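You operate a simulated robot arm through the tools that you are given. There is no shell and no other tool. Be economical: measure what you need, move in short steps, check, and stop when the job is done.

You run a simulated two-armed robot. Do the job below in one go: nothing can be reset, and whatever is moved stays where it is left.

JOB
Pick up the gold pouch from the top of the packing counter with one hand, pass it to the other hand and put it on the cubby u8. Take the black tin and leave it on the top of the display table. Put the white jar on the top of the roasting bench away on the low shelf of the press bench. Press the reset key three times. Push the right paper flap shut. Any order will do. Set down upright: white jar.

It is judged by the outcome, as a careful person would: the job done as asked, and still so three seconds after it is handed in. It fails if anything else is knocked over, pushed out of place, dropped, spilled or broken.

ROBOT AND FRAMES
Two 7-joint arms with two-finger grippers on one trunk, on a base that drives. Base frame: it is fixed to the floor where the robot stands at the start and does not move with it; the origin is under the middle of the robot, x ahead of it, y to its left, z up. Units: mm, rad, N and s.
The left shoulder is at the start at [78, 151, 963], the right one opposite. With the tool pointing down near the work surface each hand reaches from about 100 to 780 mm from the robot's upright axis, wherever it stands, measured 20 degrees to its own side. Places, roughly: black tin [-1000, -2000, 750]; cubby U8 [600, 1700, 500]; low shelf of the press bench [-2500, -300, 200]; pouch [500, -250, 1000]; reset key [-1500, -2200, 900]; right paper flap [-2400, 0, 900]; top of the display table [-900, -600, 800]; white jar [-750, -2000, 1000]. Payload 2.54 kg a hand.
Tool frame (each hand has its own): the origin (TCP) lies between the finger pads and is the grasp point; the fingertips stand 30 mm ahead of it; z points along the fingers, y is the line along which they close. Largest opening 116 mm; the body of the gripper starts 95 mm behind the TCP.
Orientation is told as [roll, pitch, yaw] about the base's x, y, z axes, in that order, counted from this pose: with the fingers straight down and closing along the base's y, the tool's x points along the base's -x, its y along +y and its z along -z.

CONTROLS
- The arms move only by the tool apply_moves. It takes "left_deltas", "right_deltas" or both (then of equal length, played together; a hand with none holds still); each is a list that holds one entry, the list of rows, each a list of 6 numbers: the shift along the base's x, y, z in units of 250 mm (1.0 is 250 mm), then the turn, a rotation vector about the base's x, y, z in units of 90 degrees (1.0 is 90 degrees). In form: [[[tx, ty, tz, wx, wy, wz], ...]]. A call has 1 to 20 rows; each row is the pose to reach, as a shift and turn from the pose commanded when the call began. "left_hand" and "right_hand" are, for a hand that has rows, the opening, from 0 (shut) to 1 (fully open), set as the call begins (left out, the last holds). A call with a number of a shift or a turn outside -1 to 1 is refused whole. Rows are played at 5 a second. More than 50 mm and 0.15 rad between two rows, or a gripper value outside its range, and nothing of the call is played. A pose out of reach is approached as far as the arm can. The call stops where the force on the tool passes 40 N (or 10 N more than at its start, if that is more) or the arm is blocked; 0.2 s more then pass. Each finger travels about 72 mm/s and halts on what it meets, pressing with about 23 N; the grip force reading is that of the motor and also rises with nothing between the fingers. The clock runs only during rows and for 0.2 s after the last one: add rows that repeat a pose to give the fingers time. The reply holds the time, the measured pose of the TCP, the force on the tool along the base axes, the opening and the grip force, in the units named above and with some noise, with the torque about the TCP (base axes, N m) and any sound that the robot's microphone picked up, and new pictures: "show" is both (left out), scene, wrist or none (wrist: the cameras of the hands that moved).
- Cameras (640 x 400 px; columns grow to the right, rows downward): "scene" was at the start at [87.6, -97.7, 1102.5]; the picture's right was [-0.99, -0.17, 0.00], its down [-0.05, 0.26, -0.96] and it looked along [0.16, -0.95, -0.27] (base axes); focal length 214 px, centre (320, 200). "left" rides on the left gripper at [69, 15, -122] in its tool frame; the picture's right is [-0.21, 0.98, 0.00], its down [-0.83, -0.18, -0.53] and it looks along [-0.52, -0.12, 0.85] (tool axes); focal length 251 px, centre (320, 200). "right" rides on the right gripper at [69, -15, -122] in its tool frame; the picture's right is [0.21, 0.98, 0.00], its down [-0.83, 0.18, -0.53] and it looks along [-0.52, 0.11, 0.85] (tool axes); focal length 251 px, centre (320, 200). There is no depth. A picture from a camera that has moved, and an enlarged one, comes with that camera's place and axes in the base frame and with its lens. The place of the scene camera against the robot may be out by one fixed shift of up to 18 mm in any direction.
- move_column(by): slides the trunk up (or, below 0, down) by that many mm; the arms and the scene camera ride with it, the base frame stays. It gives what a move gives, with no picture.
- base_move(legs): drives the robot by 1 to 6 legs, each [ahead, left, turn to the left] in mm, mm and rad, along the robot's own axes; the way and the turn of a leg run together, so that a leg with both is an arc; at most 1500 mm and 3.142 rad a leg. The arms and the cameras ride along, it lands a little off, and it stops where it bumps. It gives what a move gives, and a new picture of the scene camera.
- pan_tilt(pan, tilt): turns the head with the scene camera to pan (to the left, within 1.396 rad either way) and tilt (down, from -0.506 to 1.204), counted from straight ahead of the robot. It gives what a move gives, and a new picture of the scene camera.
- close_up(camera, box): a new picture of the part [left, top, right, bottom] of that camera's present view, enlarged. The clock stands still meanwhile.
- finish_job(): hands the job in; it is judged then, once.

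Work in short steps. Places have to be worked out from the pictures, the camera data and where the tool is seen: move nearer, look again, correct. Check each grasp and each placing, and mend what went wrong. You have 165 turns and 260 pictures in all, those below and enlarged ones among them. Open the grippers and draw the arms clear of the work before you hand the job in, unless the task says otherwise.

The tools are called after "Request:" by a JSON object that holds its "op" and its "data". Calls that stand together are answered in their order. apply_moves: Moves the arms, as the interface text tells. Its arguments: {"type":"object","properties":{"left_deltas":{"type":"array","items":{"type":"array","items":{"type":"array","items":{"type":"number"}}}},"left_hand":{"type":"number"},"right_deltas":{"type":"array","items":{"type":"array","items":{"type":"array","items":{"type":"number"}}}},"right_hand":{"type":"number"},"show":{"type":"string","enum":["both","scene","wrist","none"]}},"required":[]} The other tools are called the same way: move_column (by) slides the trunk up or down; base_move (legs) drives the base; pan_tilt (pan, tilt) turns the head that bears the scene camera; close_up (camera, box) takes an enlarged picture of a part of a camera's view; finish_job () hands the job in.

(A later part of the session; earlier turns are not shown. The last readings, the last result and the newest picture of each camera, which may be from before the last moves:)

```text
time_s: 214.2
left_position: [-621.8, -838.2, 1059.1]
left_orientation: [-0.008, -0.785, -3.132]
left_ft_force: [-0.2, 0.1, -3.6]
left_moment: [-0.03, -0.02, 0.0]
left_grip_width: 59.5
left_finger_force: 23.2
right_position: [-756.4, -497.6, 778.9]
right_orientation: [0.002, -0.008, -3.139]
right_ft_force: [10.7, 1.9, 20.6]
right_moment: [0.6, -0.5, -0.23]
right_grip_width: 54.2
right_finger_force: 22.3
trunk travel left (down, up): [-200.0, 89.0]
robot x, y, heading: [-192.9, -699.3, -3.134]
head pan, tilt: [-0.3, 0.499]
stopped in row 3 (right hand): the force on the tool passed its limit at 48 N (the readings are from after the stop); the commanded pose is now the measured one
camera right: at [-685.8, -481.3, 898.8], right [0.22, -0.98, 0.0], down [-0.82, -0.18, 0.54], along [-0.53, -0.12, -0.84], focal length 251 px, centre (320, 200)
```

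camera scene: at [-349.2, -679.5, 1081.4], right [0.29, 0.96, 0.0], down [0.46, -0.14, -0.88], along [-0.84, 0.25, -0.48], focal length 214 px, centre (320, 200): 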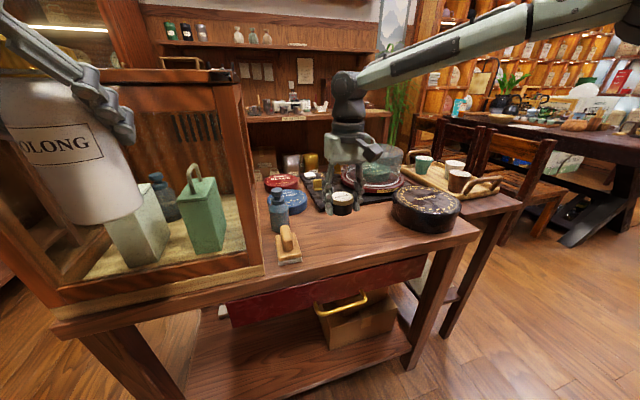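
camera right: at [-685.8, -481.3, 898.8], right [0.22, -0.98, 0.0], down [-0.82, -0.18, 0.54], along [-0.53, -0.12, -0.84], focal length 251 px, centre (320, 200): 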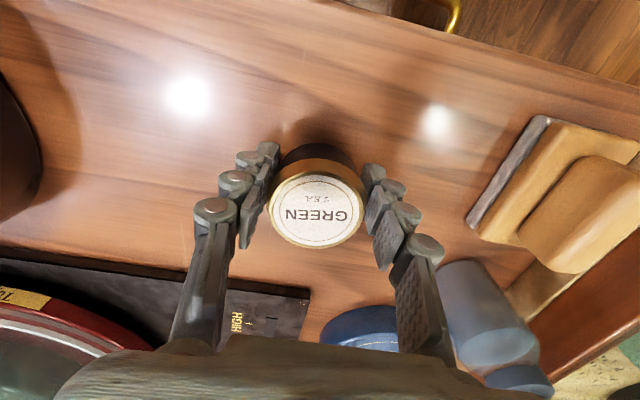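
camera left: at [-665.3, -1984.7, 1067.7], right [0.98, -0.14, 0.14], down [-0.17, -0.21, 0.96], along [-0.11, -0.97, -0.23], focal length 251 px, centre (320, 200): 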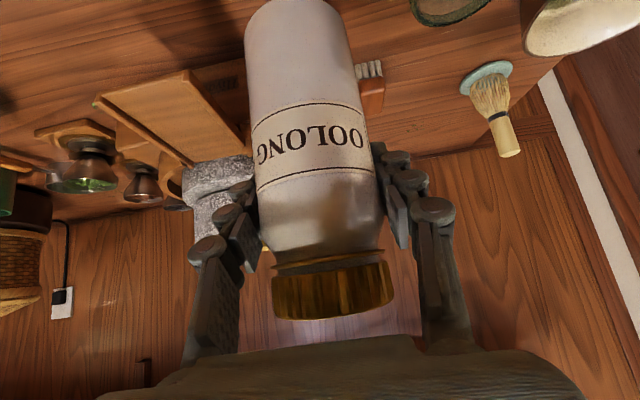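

Touched the table at TCP 779. Ease up 1.5 mm and open.

Request:
{"op": "apply_moves", "data": {"right_deltas": [[[0, 0, 0.008, 0, 0, 0], [0, 0, 0.008, 0, 0, 0], [0, 0, 0.008, 0, 0, 0]]], "show": "none"}}

Request:
{"op": "apply_moves", "data": {"right_deltas": [[[0, 0, 0, 0, 0, 0], [0, 0, 0.0, 0, 0, 0], [0, 0, 0.12, 0, 0, 0], [0, 0, 0.3, 0, 0, 0], [0, 0, 0.48, 0, 0, 0], [0, 0, 0.66, 0, 0, 0], [0, 0, 0.84, 0, 0, 0], [0.1, 0, 1.0, 0, 0, 0]]], "right_hand": 0.7, "show": "both"}}

```text
time_s: 215.0
left_position: [-622.9, -838.7, 1060.0]
left_orientation: [-0.01, -0.786, -3.131]
left_ft_force: [0.1, 0.1, -3.9]
left_moment: [-0.02, 0.06, -0.03]
left_grip_width: 59.9
left_finger_force: 23.1
right_position: [-756.5, -498.3, 779.5]
right_orientation: [0.002, -0.008, -3.139]
right_ft_force: [8.2, 0.1, 15.0]
right_moment: [0.4, -0.39, -0.13]
right_grip_width: 53.9
right_finger_force: 22.7
trunk travel left (down, up): [-200.0, 89.0]
robot x, y, heading: [-197.3, -700.4, -3.139]
head pan, tilt: [-0.3, 0.499]
```

```text
time_s: 216.8
left_position: [-622.5, -837.7, 1060.0]
left_orientation: [-0.01, -0.785, -3.131]
left_ft_force: [1.1, 0.2, -3.5]
left_moment: [0.02, 0.07, -0.02]
left_grip_width: 59.8
left_finger_force: 23.1
right_position: [-733.0, -498.8, 1026.2]
right_orientation: [0.003, -0.007, -3.137]
right_ft_force: [-0.3, 0.4, -1.4]
right_moment: [0.06, -0.03, 0.01]
right_grip_width: 81.2
right_finger_force: 0.1
trunk travel left (down, up): [-200.0, 89.0]
robot x, y, heading: [-194.2, -697.1, -3.135]
head pan, tilt: [-0.3, 0.499]
camera scene: at [-348.3, -679.5, 1081.6], right [0.29, 0.96, 0.0], down [0.46, -0.14, -0.88], along [-0.84, 0.26, -0.48], focal length 214 px, centre (320, 200)
camera right: at [-661.9, -482.7, 1147.0], right [0.22, -0.98, 0.0], down [-0.82, -0.18, 0.54], along [-0.53, -0.12, -0.84], focal length 251 px, centre (320, 200)
```

scene: 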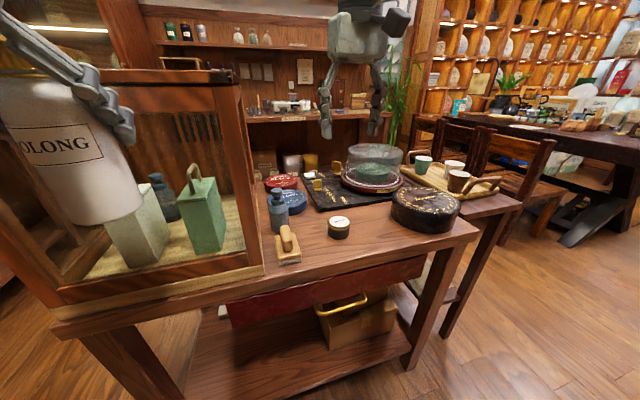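
right: 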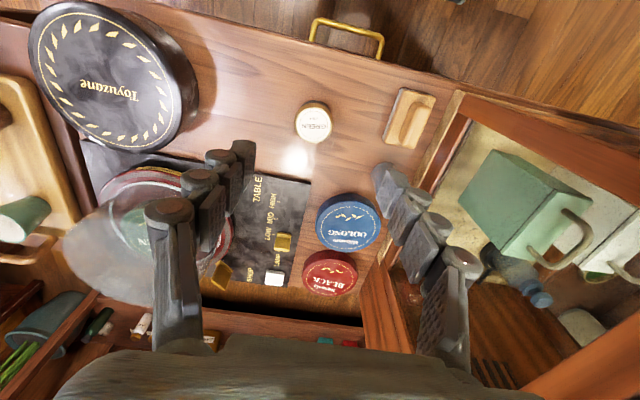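

Tin stands on the display table. Back out, go down to the south aisle and forward along it, facing −x.

Request:
{"op": "base_move", "data": {"legs": [[-250, 0, 0], [0, 720, 0], [1100, 0, 0]]}}

Request:
{"op": "pan_tilt", "data": {"pan": -0.4, "tilt": 0.35}}

```text
time_s: 230.6
left_position: [-1478.8, -1498.4, 1059.4]
left_orientation: [-0.01, -0.784, 3.109]
left_ft_force: [-0.1, 0.3, -2.5]
left_moment: [-0.02, 0.0, 0.01]
left_grip_width: 59.7
left_finger_force: 22.7
right_position: [-1572.5, -1153.1, 1026.1]
right_orientation: [0.002, -0.008, 3.099]
right_ft_force: [-0.9, -0.2, 0.3]
right_moment: [0.01, -0.03, -0.02]
right_grip_width: 81.3
right_finger_force: 0.0
trunk travel left (down, up): [-200.0, 89.0]
robot x, y, heading: [-1043.7, -1378.8, 3.101]
head pan, tilt: [-0.3, 0.499]
camera scene: at [-1196.6, -1351.5, 1081.4], right [0.33, 0.94, 0.0], down [0.45, -0.16, -0.88], along [-0.83, 0.29, -0.48], focal length 214 px, centre (320, 200)
```

scene: 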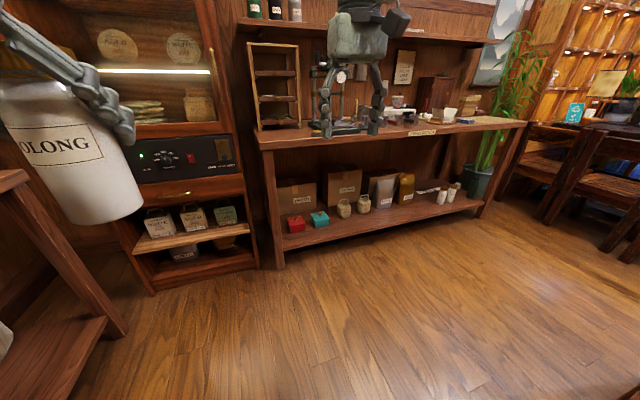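

```text
time_s: 231.3
left_position: [-1478.2, -1497.3, 1058.3]
left_orientation: [-0.01, -0.784, 3.108]
left_ft_force: [-0.2, 0.1, -2.4]
left_moment: [-0.01, 0.01, 0.0]
left_grip_width: 59.8
left_finger_force: 22.9
right_position: [-1573.0, -1153.2, 1025.3]
right_orientation: [0.004, -0.007, 3.099]
right_ft_force: [-0.5, -0.2, -0.2]
right_moment: [-0.01, 0.01, 0.02]
right_grip_width: 81.4
right_finger_force: 0.1
trunk travel left (down, up): [-200.0, 89.0]
robot x, y, heading: [-1043.0, -1378.6, 3.1]
head pan, tilt: [-0.4, 0.351]
camera scene: at [-1195.0, -1342.2, 1095.1], right [0.42, 0.91, 0.0], down [0.31, -0.15, -0.94], along [-0.85, 0.4, -0.34], focal length 214 px, centre (320, 200)
```

scene: 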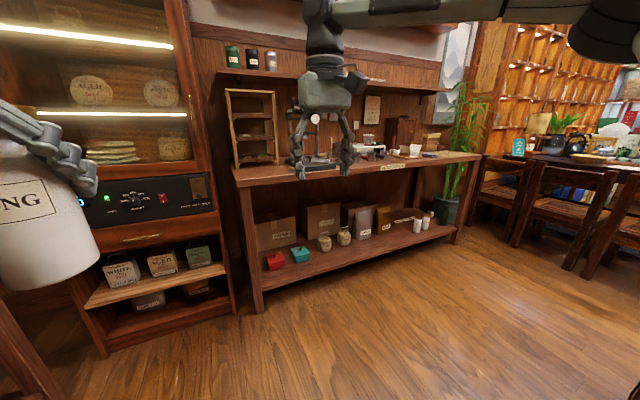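

Press bench front is x≈−2260 with a low shelf. Drive to face it around y≈−350.

Request:
{"op": "base_move", "data": {"legs": [[420, 0, 0.04], [0, -1000, 0]]}}

Request:
{"op": "pan_tilt", "data": {"pan": 0.0, "tilt": 0.55}}

Request:
{"op": "pan_tilt", "data": {"pan": -0.4, "tilt": 0.45}}

```text
time_s: 236.2
left_position: [-1895.8, -1388.8, 1058.0]
left_orientation: [-0.008, -0.783, 3.135]
left_ft_force: [0.8, -0.9, -2.2]
left_moment: [0.02, 0.04, -0.01]
left_grip_width: 59.8
left_finger_force: 23.2
right_position: [-2000.5, -1049.0, 1026.7]
right_orientation: [0.002, -0.006, 3.129]
right_ft_force: [0.3, -0.9, 0.5]
right_moment: [0.0, -0.01, 0.0]
right_grip_width: 81.1
right_finger_force: 0.0
trunk travel left (down, up): [-200.0, 89.0]
robot x, y, heading: [-1468.0, -1254.9, 3.135]
head pan, tilt: [-0.4, 0.351]
stopped in leg 2: the robot was blocked; the commanded pose is now the measured one
camera scene: at [-1617.1, -1226.4, 1095.1], right [0.4, 0.92, 0.0], down [0.32, -0.14, -0.94], along [-0.86, 0.37, -0.34], focal length 214 px, centre (320, 200)
```

scene: 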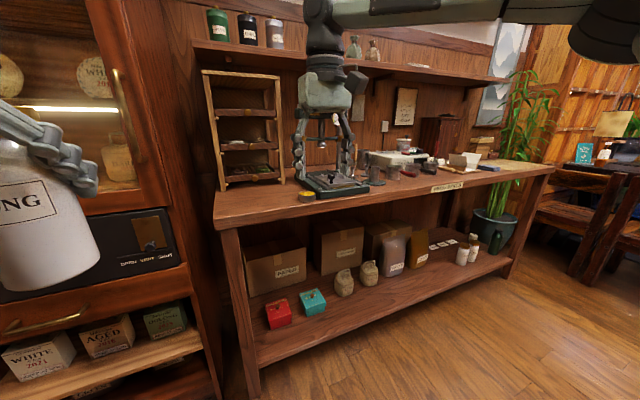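

```text
time_s: 237.1
left_position: [-1895.5, -1391.0, 1058.9]
left_orientation: [-0.014, -0.783, -3.14]
left_ft_force: [0.7, -0.3, -2.5]
left_moment: [-0.02, 0.06, 0.0]
left_grip_width: 59.8
left_finger_force: 22.7
right_position: [-1998.9, -1049.4, 1026.0]
right_orientation: [0.004, -0.006, 3.129]
right_ft_force: [0.7, -0.8, -0.3]
right_moment: [0.0, -0.01, 0.03]
right_grip_width: 81.1
right_finger_force: 0.0
trunk travel left (down, up): [-200.0, 89.0]
robot x, y, heading: [-1467.6, -1257.8, 3.134]
head pan, tilt: [0.0, 0.55]
camera scene: at [-1622.1, -1253.3, 1081.5], right [0.11, 0.99, 0.0], down [0.48, -0.05, -0.88], along [-0.87, 0.09, -0.48], focal length 214 px, centre (320, 200)
```

scene: 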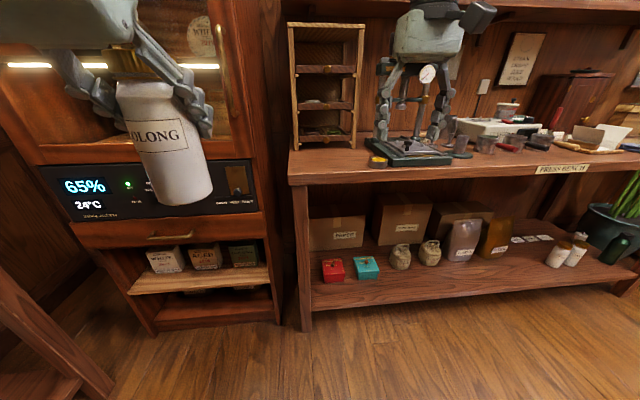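

```text
time_s: 238.0
left_position: [-1896.0, -1388.8, 1058.8]
left_orientation: [-0.007, -0.786, 3.134]
left_ft_force: [-0.2, -0.4, -3.0]
left_moment: [0.0, 0.01, 0.01]
left_grip_width: 59.8
left_finger_force: 23.3
right_position: [-2000.0, -1048.0, 1026.5]
right_orientation: [0.003, -0.008, 3.129]
right_ft_force: [0.4, -0.2, -1.1]
right_moment: [-0.02, 0.04, -0.02]
right_grip_width: 81.4
right_finger_force: 0.0
trunk travel left (down, up): [-200.0, 89.0]
robot x, y, heading: [-1466.4, -1258.9, 3.13]
head pan, tilt: [-0.4, 0.45]
camera scene: at [-1616.0, -1226.8, 1085.9], right [0.4, 0.92, 0.0], down [0.4, -0.17, -0.9], along [-0.83, 0.36, -0.44], focal length 214 px, centre (320, 200)
```

scene: 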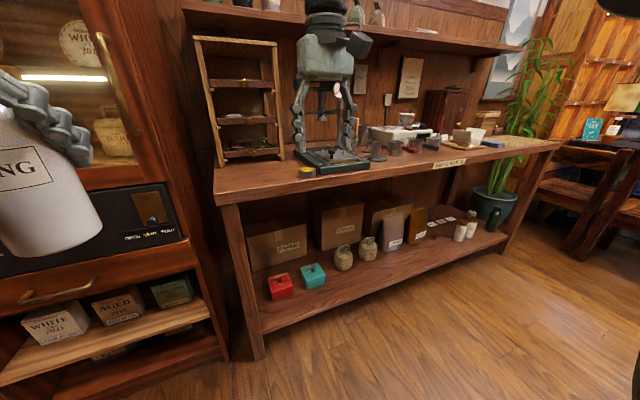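

The slide was blocked; look to the right to see what is there.

Request:
{"op": "pan_tilt", "data": {"pan": -1.39, "tilt": 0.6}}

```text
time_s: 239.2
left_position: [-1896.5, -1389.1, 1059.2]
left_orientation: [-0.009, -0.783, 3.135]
left_ft_force: [-0.2, -0.3, -3.5]
left_moment: [-0.02, 0.04, -0.03]
left_grip_width: 59.9
left_finger_force: 23.2
right_position: [-1999.6, -1049.1, 1025.2]
right_orientation: [0.002, -0.008, 3.13]
right_ft_force: [0.2, -0.4, -0.7]
right_moment: [-0.01, 0.02, -0.03]
right_grip_width: 81.1
right_finger_force: 0.1
trunk travel left (down, up): [-200.0, 89.0]
robot x, y, heading: [-1469.2, -1258.0, 3.133]
head pan, tilt: [-1.389, 0.6]
camera scene: at [-1546.9, -1176.1, 1072.4], right [0.98, 0.17, 0.0], down [0.1, -0.56, -0.83], along [-0.14, 0.81, -0.56], focal length 214 px, centre (320, 200)
```

scene: 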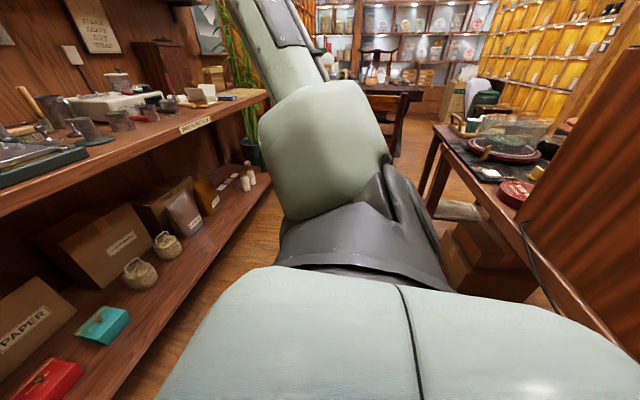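

The case corner (≈−1190,−930) is behind my right; back off left a little, advance 200, retract the right hand, then slide right.

Request:
{"op": "base_move", "data": {"legs": [[0, 50, 0]]}}

Request:
{"op": "apply_moves", "data": {"right_deltas": [[[0.15, 0, 0, 0, 0, 0], [0.3, 0, 0, 0, 0, 0], [0.45, 0, 0, 0, 0, 0]]], "right_hand": 0, "show": "none"}}

Request:
{"op": "base_move", "data": {"legs": [[210, 0, 0], [0, -850, 0]]}}

Request:
{"op": "pan_tilt", "data": {"pan": -0.1, "tilt": 0.6}}

```text
time_s: 240.4
left_position: [-1896.2, -1439.7, 1059.2]
left_orientation: [-0.007, -0.784, 3.138]
left_ft_force: [0.6, -0.4, -2.8]
left_moment: [0.02, 0.05, -0.03]
left_grip_width: 59.8
left_finger_force: 23.1
right_position: [-2001.1, -1099.2, 1025.9]
right_orientation: [0.004, -0.007, 3.129]
right_ft_force: [0.2, 0.6, 0.1]
right_moment: [0.05, 0.01, -0.02]
right_grip_width: 81.3
right_finger_force: 0.0
trunk travel left (down, up): [-200.0, 89.0]
robot x, y, heading: [-1467.4, -1310.7, 3.131]
head pan, tilt: [-1.389, 0.6]
camera scene: at [-1547.3, -1225.8, 1072.4], right [0.98, 0.17, 0.0], down [0.1, -0.56, -0.83], along [-0.14, 0.81, -0.56], focal length 214 px, centre (320, 200)
```

scene: 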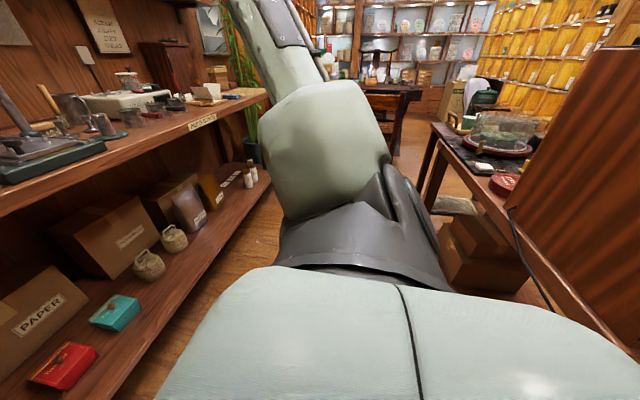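

```text
time_s: 241.2
left_position: [-1895.6, -1438.9, 1058.9]
left_orientation: [-0.007, -0.783, 3.135]
left_ft_force: [0.5, 0.6, -3.3]
left_moment: [0.0, 0.05, 0.03]
left_grip_width: 59.7
left_finger_force: 22.7
right_position: [-1886.3, -1098.3, 1024.0]
right_orientation: [0.003, -0.009, 3.129]
right_ft_force: [-0.2, 0.2, 0.7]
right_moment: [-0.01, 0.01, -0.02]
right_grip_width: 0.3
right_finger_force: 23.3
trunk travel left (down, up): [-200.0, 89.0]
robot x, y, heading: [-1468.4, -1305.8, 3.135]
head pan, tilt: [-1.389, 0.6]
```

```text
time_s: 251.0
left_position: [-2094.3, -576.3, 1058.5]
left_orientation: [-0.009, -0.785, 3.125]
left_ft_force: [-0.4, -0.2, -2.5]
left_moment: [-0.02, 0.0, 0.02]
left_grip_width: 59.7
left_finger_force: 23.1
right_position: [-2083.8, -233.7, 1024.5]
right_orientation: [0.002, -0.007, 3.117]
right_ft_force: [-0.3, -0.5, -0.3]
right_moment: [0.02, 0.02, -0.01]
right_grip_width: 0.0
right_finger_force: 22.7
trunk travel left (down, up): [-200.0, 89.0]
robot x, y, heading: [-1664.1, -450.6, 3.121]
head pan, tilt: [-1.389, 0.6]
camera scene: at [-1743.4, -366.1, 1072.4], right [0.99, 0.16, 0.0], down [0.09, -0.56, -0.83], along [-0.13, 0.81, -0.56], focal length 214 px, centre (320, 200)
```

scene: 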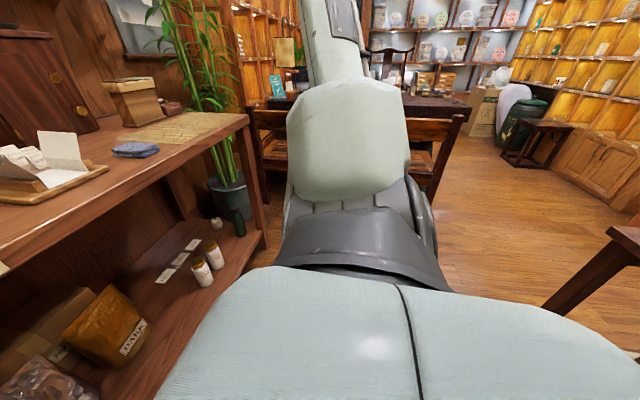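

```text
time_s: 252.5
left_position: [-2095.4, -575.0, 1059.1]
left_orientation: [-0.009, -0.785, 3.126]
left_ft_force: [0.2, 0.1, -2.6]
left_moment: [0.01, 0.04, 0.05]
left_grip_width: 59.9
left_finger_force: 23.2
right_position: [-2081.2, -234.4, 1025.8]
right_orientation: [0.005, -0.006, 3.118]
right_ft_force: [0.0, -0.7, -1.1]
right_moment: [0.0, -0.01, 0.02]
right_grip_width: 0.0
right_finger_force: 22.5
trunk travel left (down, up): [-200.0, 89.0]
robot x, y, heading: [-1668.2, -447.5, 3.114]
head pan, tilt: [-0.099, 0.6]
camera scene: at [-1816.6, -440.4, 1072.4], right [0.15, 0.99, 0.0], down [0.56, -0.08, -0.83], along [-0.82, 0.12, -0.56], focal length 214 px, centre (320, 200)
```

scene: 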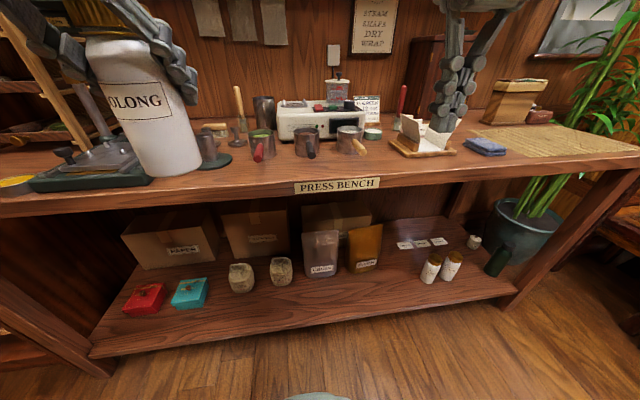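

Shelf z≈210; free spot on it in front of the bags at ≈(−2340,−40). Slide right 550 so the left hand faces it.

Request:
{"op": "base_move", "data": {"legs": [[0, -550, 0.02]]}}

Request:
{"op": "pan_tilt", "data": {"pan": 0.1, "tilt": 0.7}}

Request:
{"op": "close_up", "data": {"camera": "right", "box": [0, 0, 640, 400]}}

```text
time_s: 258.3
left_position: [-2085.0, -34.8, 1058.7]
left_orientation: [-0.01, -0.783, 3.139]
left_ft_force: [-0.2, -0.2, -3.4]
left_moment: [0.0, 0.04, 0.02]
left_grip_width: 59.6
left_finger_force: 23.1
right_position: [-2078.8, 307.3, 1026.1]
right_orientation: [0.003, -0.007, 3.131]
right_ft_force: [-0.2, 0.0, -0.4]
right_moment: [-0.01, 0.0, -0.02]
right_grip_width: 0.1
right_finger_force: 22.8
trunk travel left (down, up): [-200.0, 89.0]
robot x, y, heading: [-1652.2, 97.8, 3.133]
head pan, tilt: [-0.099, 0.6]
camera scene: at [-1809.8, 104.6, 1072.2], right [0.13, 0.99, 0.0], down [0.56, -0.07, -0.82], along [-0.82, 0.11, -0.57], focal length 214 px, centre (320, 200)
```

scene: 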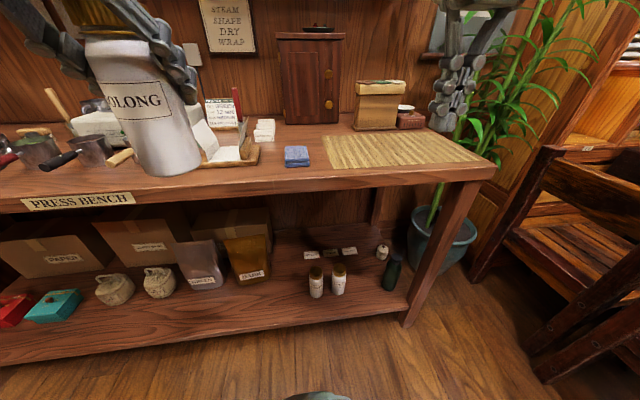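

```text
time_s: 259.0
left_position: [-2086.0, -34.3, 1058.9]
left_orientation: [-0.008, -0.784, 3.137]
left_ft_force: [0.8, -0.2, -1.9]
left_moment: [0.01, 0.03, 0.0]
left_grip_width: 59.8
left_finger_force: 23.0
right_position: [-2077.7, 306.1, 1024.4]
right_orientation: [0.003, -0.01, 3.134]
right_ft_force: [-0.1, 0.4, -0.1]
right_moment: [-0.03, 0.02, 0.01]
right_grip_width: 0.1
right_finger_force: 23.1
trunk travel left (down, up): [-200.0, 89.0]
robot x, y, heading: [-1657.8, 94.9, 3.139]
head pan, tilt: [0.099, 0.7]
camera scene: at [-1806.9, 84.9, 1063.7], right [-0.09, 1.0, 0.0], down [0.64, 0.06, -0.77], along [-0.76, -0.07, -0.64], focal length 214 px, centre (320, 200)
```

scene: 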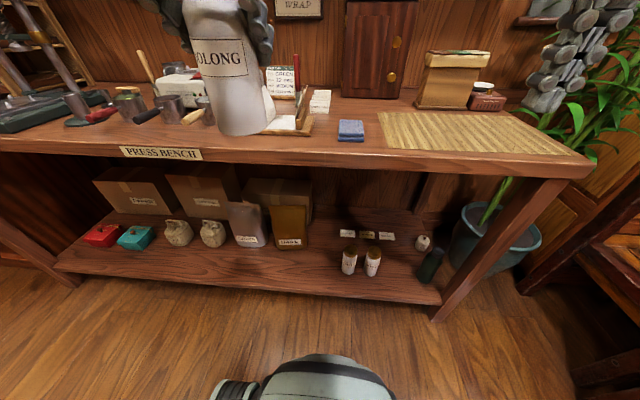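

```text
1.00 times, centred on (320, 200) of right (not enlarged: the box is as wide or as high as the picture)
camera zoom: at [-2008.1, 322.3, 1144.8], right [0.21, -0.98, 0.0], down [-0.82, -0.17, 0.54], along [-0.53, -0.11, -0.84], focal length 251 px, centre (320, 200)
```

zoom: 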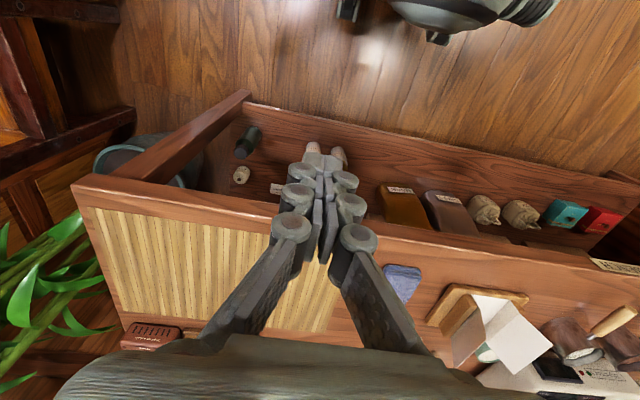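

Lower the trunk and then lower the jar in front of the bench.

Request:
{"op": "move_column", "data": {"by": -200}}

Request:
{"op": "apply_moves", "data": {"left_deltas": [[[-0.05, 0.02, -0.1, 0, 0, 0], [-0.1, 0.04, -0.25, 0, 0, 0], [-0.15, 0.07, -0.4, 0, 0, 0], [-0.2, 0.1, -0.55, 0, 0, 0], [-0.25, 0.13, -0.7, 0, 0, 0], [-0.28, 0.16, -0.85, 0, 0, 0], [-0.28, 0.18, -1.0, 0, 0, 0]]], "show": "both"}}

```text
time_s: 261.2
left_position: [-2085.9, -34.9, 858.2]
left_orientation: [-0.008, -0.784, 3.14]
left_ft_force: [-0.4, 0.2, -2.5]
left_moment: [0.02, 0.05, 0.02]
left_grip_width: 59.6
left_finger_force: 22.4
right_position: [-2077.9, 307.1, 824.6]
right_orientation: [0.005, -0.01, 3.133]
right_ft_force: [-1.1, 0.0, 0.7]
right_moment: [0.0, 0.04, -0.02]
right_grip_width: 0.0
right_finger_force: 22.8
trunk travel left (down, up): [0.0, 289.0]
robot x, y, heading: [-1658.2, 97.5, 3.135]
head pan, tilt: [0.099, 0.7]
```

```text
time_s: 262.8
left_position: [-2156.9, 9.6, 607.4]
left_orientation: [-0.008, -0.784, 3.143]
left_ft_force: [-0.4, -0.3, -3.0]
left_moment: [0.02, 0.02, -0.02]
left_grip_width: 60.1
left_finger_force: 23.1
right_position: [-2080.2, 307.4, 825.4]
right_orientation: [0.004, -0.009, 3.133]
right_ft_force: [-0.6, 0.3, 0.4]
right_moment: [-0.01, -0.01, -0.04]
right_grip_width: 0.2
right_finger_force: 22.7
trunk travel left (down, up): [0.0, 289.0]
robot x, y, heading: [-1656.9, 97.2, 3.136]
head pan, tilt: [0.099, 0.7]
camera scene: at [-1806.7, 84.9, 863.8], right [-0.09, 1.0, 0.0], down [0.64, 0.06, -0.76], along [-0.76, -0.07, -0.64], focal length 214 px, centre (320, 200)
camera left: at [-2021.1, -6.7, 643.5], right [-0.16, -0.98, 0.15], down [-0.21, 0.18, 0.96], along [-0.97, 0.12, -0.23], focal length 251 px, centre (320, 200)
```

scene: 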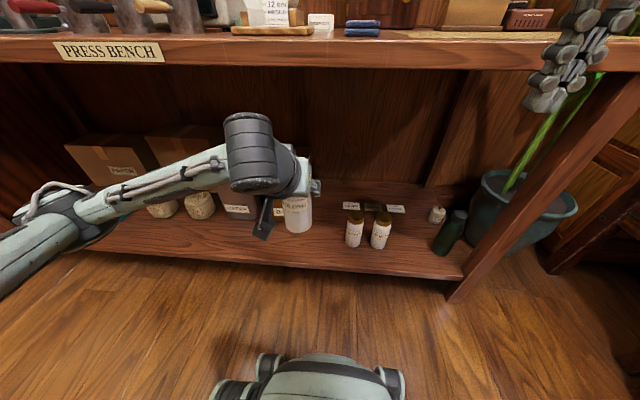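
left: 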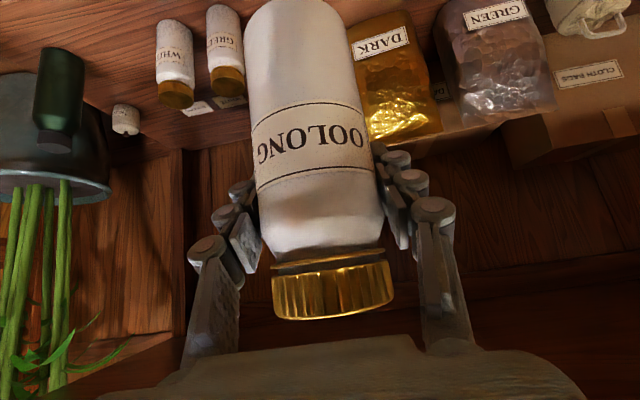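

Bottle base gives shelf z≈206. Lower further to TCP≈345 in front of the shelf.

Request:
{"op": "apply_moves", "data": {"left_deltas": [[[0, 0, -0.18, 0, 0, 0], [0, 0, -0.36, 0, 0, 0], [0, 0, -0.54, 0, 0, 0], [0, 0, -0.72, 0, 0, 0], [0, 0, -0.88, 0, 0, 0], [0, 0, -1.0, 0, 0, 0], [0, 0, -1.0, 0, 0, 0]]], "show": "both"}}

```text
time_s: 264.4
left_position: [-2154.5, 10.1, 360.3]
left_orientation: [-0.007, -0.783, 3.14]
left_ft_force: [0.0, -0.1, -2.7]
left_moment: [0.0, 0.02, -0.02]
left_grip_width: 59.8
left_finger_force: 22.8
right_position: [-2077.9, 306.4, 823.8]
right_orientation: [0.003, -0.007, 3.134]
right_ft_force: [0.0, -0.8, -0.4]
right_moment: [0.01, 0.01, 0.0]
right_grip_width: 0.0
right_finger_force: 23.5
trunk travel left (down, up): [0.0, 289.0]
robot x, y, heading: [-1659.1, 95.9, 3.133]
head pan, tilt: [0.099, 0.7]
camera scene: at [-1806.8, 84.8, 863.7], right [-0.09, 1.0, 0.0], down [0.64, 0.06, -0.76], along [-0.76, -0.07, -0.64], focal length 214 px, centre (320, 200)
camera left: at [-2019.1, -5.7, 396.1], right [-0.16, -0.98, 0.15], down [-0.21, 0.18, 0.96], along [-0.97, 0.12, -0.23], focal length 251 px, centre (320, 200)
```

scene: 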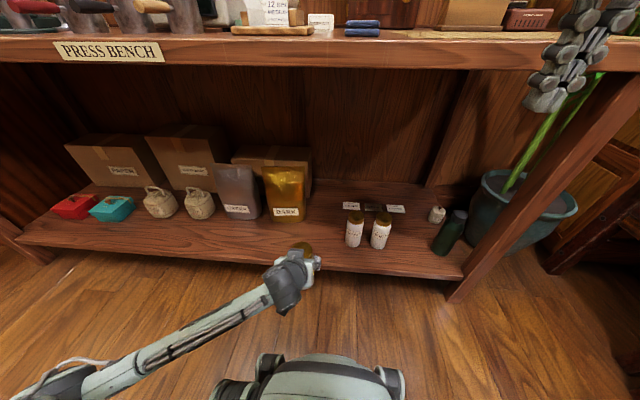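
left: 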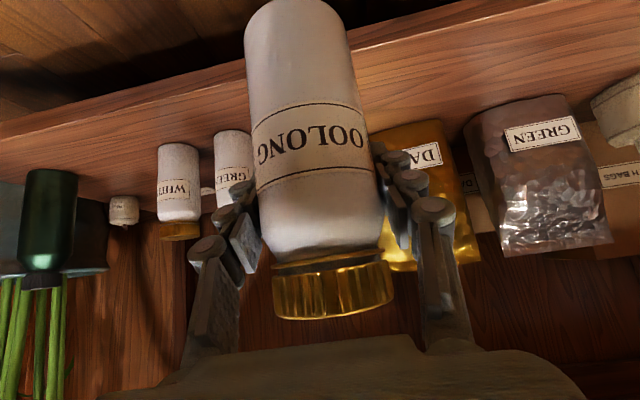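

Extend the left arm forward 190 mm over the shelf (jar bottom ≈260, above the shelf).

Request:
{"op": "apply_moves", "data": {"left_deltas": [[[-0.18, 0, 0, 0, 0, 0], [-0.36, 0, 0, 0, 0, 0], [-0.54, 0, 0, 0, 0, 0], [-0.7, 0, 0, 0, 0, 0], [-0.77, 0, 0, 0, 0, 0], [-0.77, 0, 0, 0, 0, 0]]], "show": "both"}}

```text
time_s: 265.8
left_position: [-2349.0, 9.4, 358.2]
left_orientation: [-0.009, -0.782, 3.139]
left_ft_force: [0.6, -0.1, -3.3]
left_moment: [0.03, 0.04, -0.01]
left_grip_width: 59.7
left_finger_force: 22.3
right_position: [-2078.6, 307.8, 824.6]
right_orientation: [0.005, -0.007, 3.134]
right_ft_force: [0.4, 0.1, 0.7]
right_moment: [-0.03, 0.03, -0.01]
right_grip_width: 0.0
right_finger_force: 23.2
trunk travel left (down, up): [0.0, 289.0]
robot x, y, heading: [-1654.6, 95.5, 3.138]
head pan, tilt: [0.099, 0.7]
camera scene: at [-1806.9, 84.9, 863.7], right [-0.09, 1.0, 0.0], down [0.64, 0.06, -0.76], along [-0.76, -0.07, -0.64], focal length 214 px, centre (320, 200)
camera left: at [-2214.4, -6.3, 395.8], right [-0.16, -0.98, 0.15], down [-0.21, 0.18, 0.96], along [-0.97, 0.12, -0.23], focal length 251 px, centre (320, 200)
```

scene: 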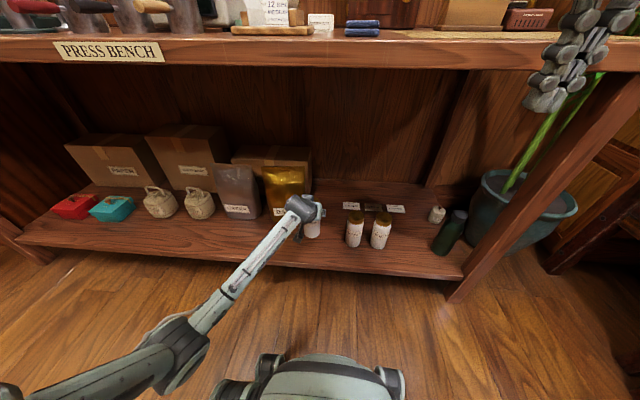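
left: 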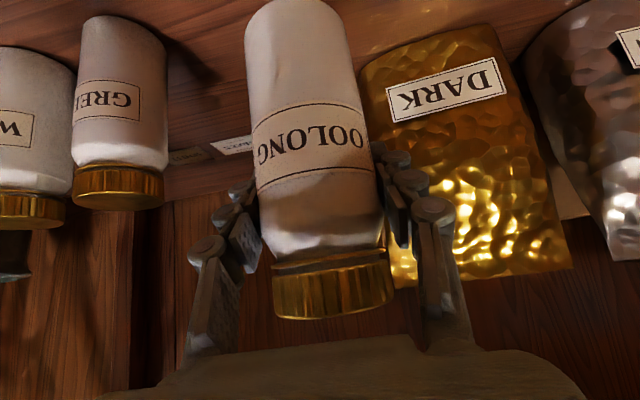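

Shelf z≈168 by wrist-camera triangulation. Descend to TCP ≈278 then gently.

Request:
{"op": "apply_moves", "data": {"left_deltas": [[[0, 0, -0.12, 0, 0, 0], [0, 0, -0.22, 0, 0, 0], [0, 0, -0.3, 0, 0, 0], [0, 0, -0.315, 0, 0, 0]]], "show": "wrist"}}

```text
time_s: 267.0
left_position: [-2360.4, -5.5, 299.1]
left_orientation: [0.034, -0.815, 3.117]
left_ft_force: [-1.0, -1.0, -3.1]
left_moment: [-0.01, 0.04, 0.02]
left_grip_width: 59.8
left_finger_force: 22.9
right_position: [-2072.4, 311.2, 829.2]
right_orientation: [0.013, -0.018, 3.131]
right_ft_force: [0.0, -0.1, -0.1]
right_moment: [0.01, -0.01, -0.03]
right_grip_width: 0.0
right_finger_force: 22.9
trunk travel left (down, up): [0.0, 289.0]
robot x, y, heading: [-1656.5, 101.2, 3.133]
head pan, tilt: [0.099, 0.7]
stopped in row 4 (left hand): the arm was blocked; the commanded pose is now the measured one
camera left: at [-2224.8, -19.0, 332.5], right [-0.15, -0.97, 0.18], down [-0.18, 0.2, 0.96], along [-0.97, 0.11, -0.21], focal length 251 px, centre (320, 200)
```

left: 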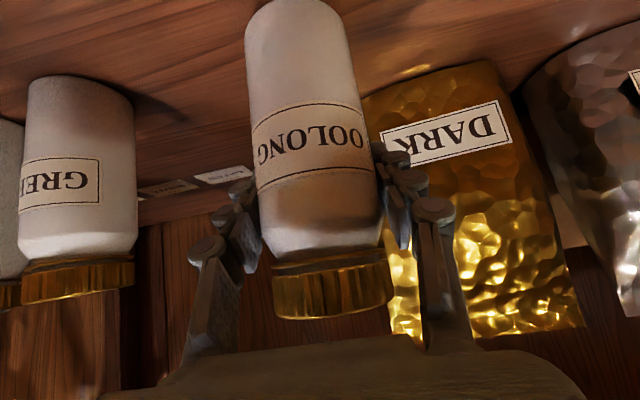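

The arm itself was blocked (elbow low), jar not touching. Lift, restore the tilt, back the base off 90 mm while the arm stretches to straighten the elbow.

Request:
{"op": "apply_moves", "data": {"left_deltas": [[[0.02, 0.03, 0.1, 0.009, -0.01, -0.002], [0.04, 0.06, 0.24, 0.0187, -0.0197, -0.0045], [0.04, 0.06, 0.24, 0.0187, -0.0197, -0.0045]]], "show": "none"}}

Request:
{"op": "base_move", "data": {"legs": [[-90, 0, 0]]}}

Request:
{"op": "apply_moves", "data": {"left_deltas": [[[-0.15, 0, 0, 0, 0, 0], [-0.3, 0, 0, 0, 0, 0], [-0.36, 0, 0, 0, 0, 0]]], "show": "scene"}}

```text
time_s: 267.8
left_position: [-2351.2, 3.1, 356.1]
left_orientation: [0.004, -0.782, 3.138]
left_ft_force: [0.3, 0.1, -3.0]
left_moment: [-0.05, 0.03, 0.02]
left_grip_width: 59.7
left_finger_force: 23.4
right_position: [-2074.0, 309.0, 828.2]
right_orientation: [0.009, -0.018, 3.133]
right_ft_force: [-0.1, 0.2, 1.0]
right_moment: [0.02, 0.02, 0.01]
right_grip_width: 0.0
right_finger_force: 22.4
trunk travel left (down, up): [0.0, 289.0]
robot x, y, heading: [-1654.8, 98.9, 3.138]
head pan, tilt: [0.099, 0.7]
```

```text
time_s: 268.9
left_position: [-2264.7, 6.2, 357.4]
left_orientation: [-0.001, -0.785, 3.138]
left_ft_force: [-0.1, 0.5, -2.5]
left_moment: [-0.07, 0.01, 0.03]
left_grip_width: 59.8
left_finger_force: 23.5
right_position: [-1984.9, 310.3, 827.8]
right_orientation: [0.008, -0.014, 3.131]
right_ft_force: [0.9, -0.7, 0.3]
right_moment: [0.02, -0.04, -0.02]
right_grip_width: 0.0
right_finger_force: 23.3
trunk travel left (down, up): [0.0, 289.0]
robot x, y, heading: [-1572.7, 93.1, 3.134]
head pan, tilt: [0.099, 0.7]
camera scene: at [-1713.2, 87.7, 866.4], right [-0.09, 1.0, 0.0], down [0.63, 0.06, -0.77], along [-0.77, -0.07, -0.64], focal length 214 px, centre (320, 200)
```

scene: 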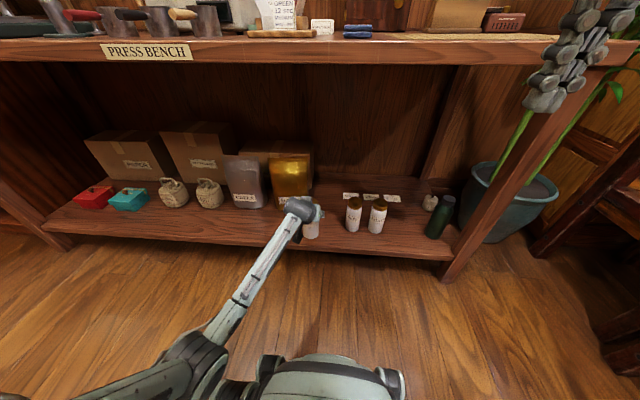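

```text
time_s: 269.7
left_position: [-2353.4, 7.2, 348.7]
left_orientation: [-0.007, -0.775, -3.139]
left_ft_force: [0.6, 0.4, -2.4]
left_moment: [0.0, 0.0, -0.01]
left_grip_width: 59.5
left_finger_force: 23.0
right_position: [-1989.1, 306.4, 823.6]
right_orientation: [0.003, -0.008, 3.131]
right_ft_force: [-0.2, -0.1, 0.0]
right_moment: [-0.01, -0.02, -0.03]
right_grip_width: 0.0
right_finger_force: 22.8
trunk travel left (down, up): [0.0, 289.0]
robot x, y, heading: [-1567.4, 95.2, 3.132]
head pan, tilt: [0.099, 0.7]
camera scene: at [-1718.2, 84.6, 863.2], right [-0.09, 1.0, 0.0], down [0.64, 0.06, -0.76], along [-0.76, -0.07, -0.64], focal length 214 px, centre (320, 200)
```

scene: 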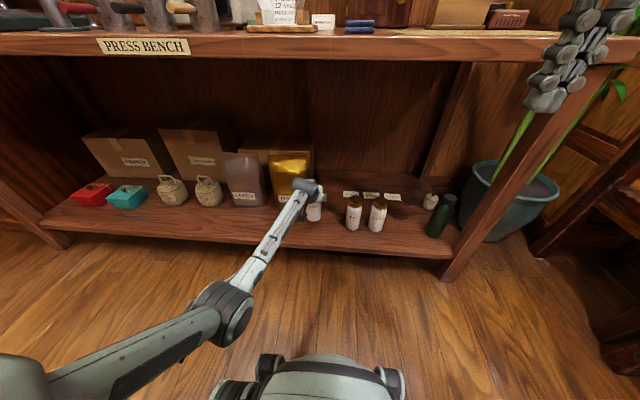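

Elbow is now clear. Descend again.

Request:
{"op": "apply_moves", "data": {"left_deltas": [[[0, 0, -0.1, 0, 0, 0], [0, 0, -0.2, 0, 0, 0], [0, 0, -0.27, 0, 0, 0], [0, 0, -0.285, 0, 0, 0]]], "show": "both"}}

```text
time_s: 270.7
left_position: [-2354.6, 6.5, 277.4]
left_orientation: [-0.008, -0.775, -3.14]
left_ft_force: [-0.5, 0.5, -2.4]
left_moment: [-0.02, 0.05, -0.01]
left_grip_width: 59.8
left_finger_force: 22.9
right_position: [-1989.8, 308.0, 824.3]
right_orientation: [0.002, -0.006, 3.132]
right_ft_force: [-0.1, 0.4, 0.3]
right_moment: [0.0, 0.0, -0.03]
right_grip_width: 0.0
right_finger_force: 23.2
trunk travel left (down, up): [0.0, 289.0]
robot x, y, heading: [-1567.4, 98.2, 3.134]
head pan, tilt: [0.099, 0.7]
camera scene: at [-1718.3, 84.6, 863.7], right [-0.09, 1.0, 0.0], down [0.64, 0.06, -0.76], along [-0.76, -0.07, -0.64], focal length 214 px, centre (320, 200)
camera left: at [-2219.7, -9.4, 315.0], right [-0.16, -0.98, 0.15], down [-0.22, 0.18, 0.96], along [-0.96, 0.12, -0.24], focal length 251 px, centre (320, 200)
```

scene: 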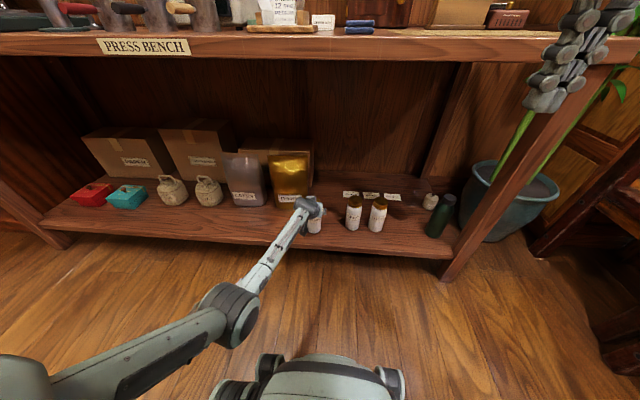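
left: 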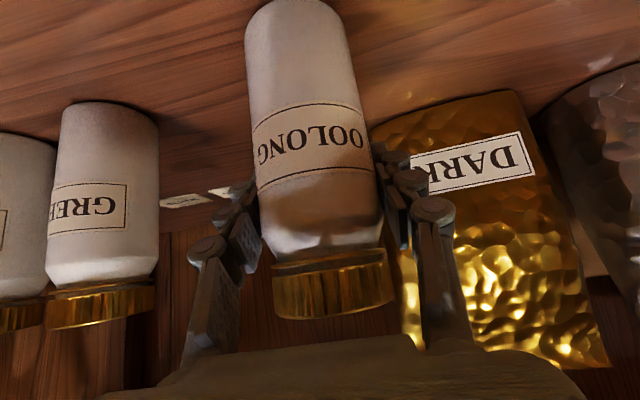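

Now creep down in 2 mm rows.

Request:
{"op": "apply_moves", "data": {"left_deltas": [[[0, 0, -0.01, 0, 0, 0], [0, 0, -0.02, 0, 0, 0], [0, 0, -0.03, 0, 0, 0], [0, 0, -0.04, 0, 0, 0]]], "show": "none"}}

Request:
{"op": "close_up", "data": {"camera": "scene", "box": [270, 170, 410, 260]}}

```text
time_s: 271.7
left_position: [-2355.6, 7.0, 273.2]
left_orientation: [-0.01, -0.785, -3.141]
left_ft_force: [6.6, 0.2, 16.6]
left_moment: [-0.02, -0.35, 0.01]
left_grip_width: 59.7
left_finger_force: 22.7
right_position: [-1988.4, 306.8, 825.7]
right_orientation: [0.005, -0.011, 3.131]
right_ft_force: [0.2, 0.6, 0.4]
right_moment: [0.0, 0.03, 0.02]
right_grip_width: 0.0
right_finger_force: 23.2
trunk travel left (down, up): [0.0, 289.0]
robot x, y, heading: [-1565.2, 98.4, 3.137]
head pan, tilt: [0.099, 0.7]
```

```text
4.44 times, centred on (340, 215) of scene
camera zoom: at [-1716.8, 84.7, 864.4], right [-0.09, 1.0, 0.0], down [0.64, 0.06, -0.77], along [-0.76, -0.07, -0.64], focal length 953 px, centre (231, 133)
```

zoom: 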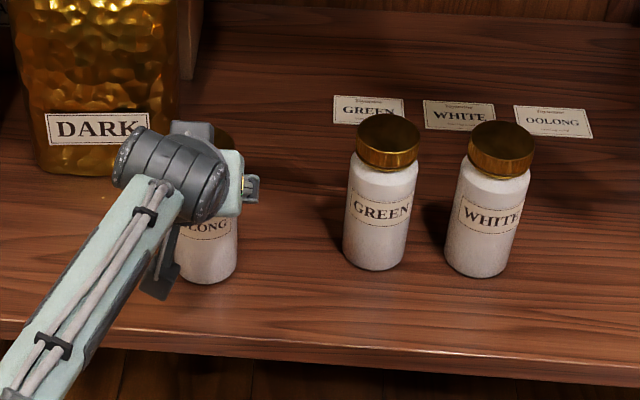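

Jar is resting. Ease the load, open, and retreat along the tool axis.

Request:
{"op": "apply_moves", "data": {"left_deltas": [[[0, 0, 0.014, 0, 0, 0], [0, 0, 0.02, 0, 0, 0]]], "show": "none"}}

Request:
{"op": "apply_moves", "data": {"left_deltas": [[[0, 0, 0, 0, 0, 0], [0, 0, 0, 0, 0, 0], [0.03, 0, 0.03, 0, 0, 0], [0.1, 0, 0.1, 0, 0, 0], [0.2, 0, 0.2, 0, 0, 0], [0.32, 0, 0.32, 0, 0, 0], [0.45, 0, 0.42, 0, 0, 0]]], "left_hand": 0.75, "show": "both"}}

```text
time_s: 272.3
left_position: [-2355.6, 5.4, 272.6]
left_orientation: [-0.007, -0.776, -3.139]
left_ft_force: [-2.2, 0.1, 3.2]
left_moment: [0.08, 0.33, -0.03]
left_grip_width: 60.2
left_finger_force: 23.2
right_position: [-1988.9, 307.4, 824.1]
right_orientation: [0.004, -0.009, 3.13]
right_ft_force: [-0.3, 0.0, 0.3]
right_moment: [0.05, -0.03, -0.02]
right_grip_width: 0.0
right_finger_force: 23.1
trunk travel left (down, up): [0.0, 289.0]
robot x, y, heading: [-1570.4, 98.3, 3.135]
head pan, tilt: [0.099, 0.7]
```

```text
time_s: 274.1
left_position: [-2256.0, -11.3, 405.4]
left_orientation: [0.041, -0.822, 3.121]
left_ft_force: [0.7, -0.8, 0.6]
left_moment: [0.0, -0.01, 0.04]
left_grip_width: 87.0
left_finger_force: 0.1
right_position: [-1986.8, 310.7, 827.1]
right_orientation: [0.009, -0.012, 3.132]
right_ft_force: [0.2, -0.1, -0.2]
right_moment: [-0.04, -0.02, 0.03]
right_grip_width: 0.1
right_finger_force: 23.1
trunk travel left (down, up): [0.0, 289.0]
robot x, y, heading: [-1568.5, 95.6, 3.131]
head pan, tilt: [0.099, 0.7]
stopped in row 7 (left hand): the arm was blocked; the commanded pose is now the measured one
camera scene: at [-1715.5, 87.3, 866.1], right [-0.09, 1.0, 0.0], down [0.64, 0.06, -0.77], along [-0.76, -0.07, -0.64], focal length 214 px, centre (320, 200)
camera left: at [-2119.9, -24.9, 437.2], right [-0.14, -0.97, 0.18], down [-0.17, 0.21, 0.96], along [-0.97, 0.1, -0.2], focal length 251 px, centre (320, 200)
```

scene: 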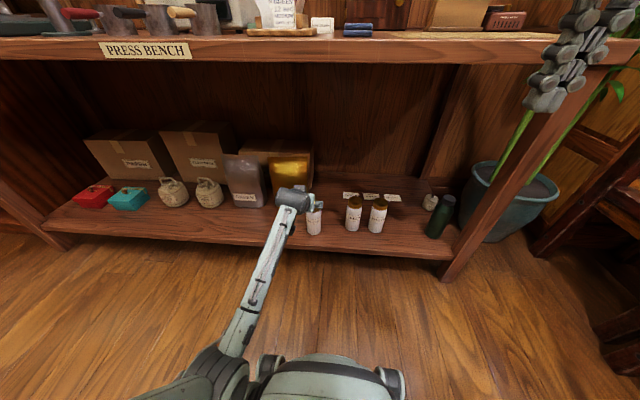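
left: 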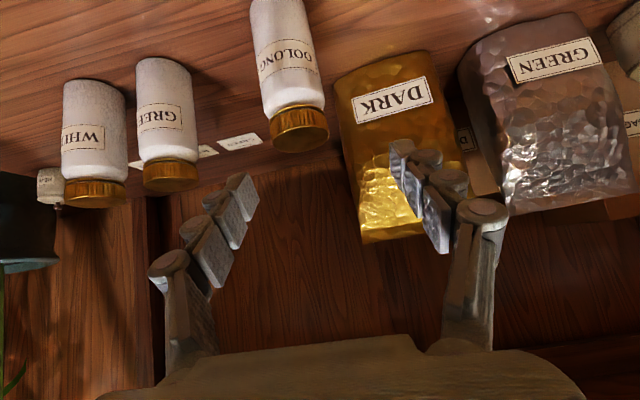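

Jar stands upright on the shelf. Drive straight back to take the arm out, then raise the trunk and arm.

Request:
{"op": "base_move", "data": {"legs": [[-150, 0, 0]]}}

Request:
{"op": "apply_moves", "data": {"left_deltas": [[[0, 0, 0.15, 0, 0, 0], [0, 0, 0.3, 0, 0, 0], [0, 0, 0.45, 0, 0, 0], [0, -0.05, 0.6, 0, 0, 0], [0, -0.1, 0.75, 0, 0, 0], [0, -0.15, 0.9, 0, 0, 0], [0, -0.2, 1.0, 0, 0, 0]]], "show": "none"}}

Request:
{"op": "move_column", "data": {"by": 200}}

Request:
{"op": "apply_moves", "data": {"left_deltas": [[[0, 0, 0.15, 0, 0, 0], [0.05, 0, 0.3, 0, 0, 0], [0.1, 0, 0.45, 0, 0, 0], [0.15, -0.05, 0.6, 0, 0, 0], [0.2, -0.1, 0.75, 0, 0, 0], [0.25, -0.15, 0.9, 0, 0, 0], [0.25, -0.2, 1.0, 0, 0, 0]]], "show": "scene"}}

```text
time_s: 275.3
left_position: [-2161.6, -4.2, 406.7]
left_orientation: [0.042, -0.822, 3.109]
left_ft_force: [-0.1, -0.6, -0.1]
left_moment: [-0.01, 0.0, -0.01]
left_grip_width: 87.0
left_finger_force: 0.0
right_position: [-1888.6, 315.9, 827.9]
right_orientation: [0.01, -0.02, 3.123]
right_ft_force: [1.4, -0.5, -0.7]
right_moment: [0.0, 0.0, -0.01]
right_grip_width: 0.1
right_finger_force: 22.8
trunk travel left (down, up): [0.0, 289.0]
robot x, y, heading: [-1473.0, 101.2, 3.133]
head pan, tilt: [0.099, 0.7]
stopped in leg 1: the robot was blocked; the commanded pose is now the measured one
camera scene: at [-1618.1, 91.6, 865.4], right [-0.08, 1.0, -0.01], down [0.64, 0.05, -0.77], along [-0.77, -0.07, -0.64], focal length 214 px, centre (320, 200)
```

scene: 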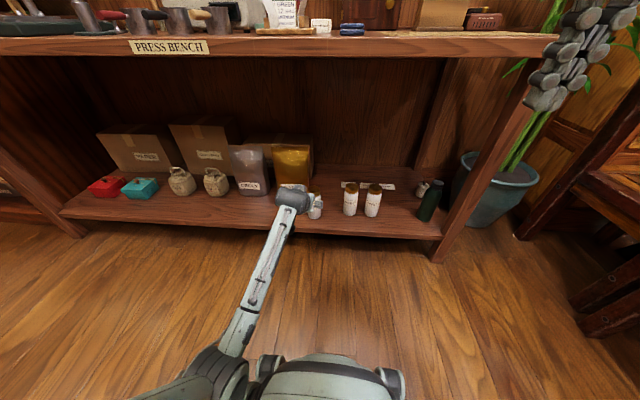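

```text
time_s: 276.1
left_position: [-2152.5, -2.8, 406.0]
left_orientation: [0.082, -0.59, 3.077]
left_ft_force: [-0.8, -0.5, 0.4]
left_moment: [0.02, -0.06, -0.05]
left_grip_width: 86.8
left_finger_force: 0.1
right_position: [-1892.1, 312.2, 825.4]
right_orientation: [0.003, -0.013, 3.123]
right_ft_force: [-1.1, -0.4, -0.5]
right_moment: [0.07, -0.06, -0.02]
right_grip_width: 0.2
right_finger_force: 23.4
trunk travel left (down, up): [0.0, 289.0]
robot x, y, heading: [-1471.0, 103.5, 3.125]
head pan, tilt: [0.099, 0.7]
stopped in row 4 (left hand): the force on the tool passed its limit at 54 N (the readings are from after the stop); the commanded pose is now the measured one
```

```text
time_s: 278.3
left_position: [-2154.6, -2.6, 607.9]
left_orientation: [0.082, -0.596, 3.078]
left_ft_force: [0.5, 0.1, 0.6]
left_moment: [-0.01, -0.02, 0.04]
left_grip_width: 86.9
left_finger_force: 0.1
right_position: [-1891.2, 312.7, 1026.8]
right_orientation: [0.004, -0.013, 3.123]
right_ft_force: [0.0, 1.2, -0.8]
right_moment: [0.01, 0.01, -0.01]
right_grip_width: 0.2
right_finger_force: 22.9
trunk travel left (down, up): [-200.0, 89.0]
robot x, y, heading: [-1471.5, 97.1, 3.126]
head pan, tilt: [0.099, 0.7]
```

```text
time_s: 279.9
left_position: [-2109.9, -54.8, 845.4]
left_orientation: [0.084, -0.598, 3.079]
left_ft_force: [-0.1, 0.8, 0.3]
left_moment: [-0.04, 0.02, 0.01]
left_grip_width: 86.9
left_finger_force: 0.1
left hand out of reach, approached as far as the arm can: row 6, 7
right_position: [-1891.2, 313.9, 1026.8]
right_orientation: [0.005, -0.014, 3.122]
right_ft_force: [0.4, 0.7, -0.7]
right_moment: [0.0, 0.03, -0.02]
right_grip_width: 0.1
right_finger_force: 22.8
trunk travel left (down, up): [-200.0, 89.0]
robot x, y, heading: [-1474.7, 98.4, 3.128]
head pan, tilt: [0.099, 0.7]
camera scene: at [-1622.0, 88.5, 1063.7], right [-0.08, 1.0, 0.0], down [0.64, 0.05, -0.77], along [-0.76, -0.06, -0.64], focal length 214 px, centre (320, 200)
```

scene: 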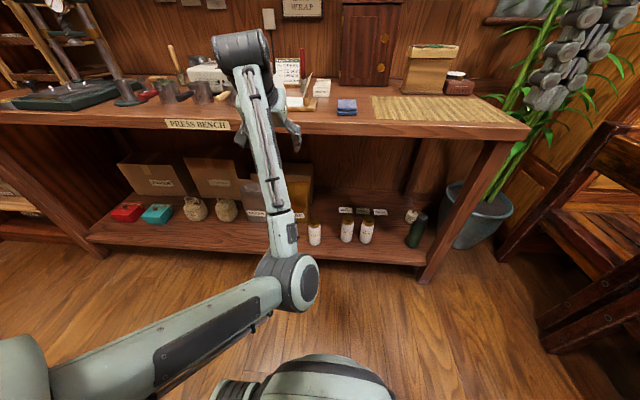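

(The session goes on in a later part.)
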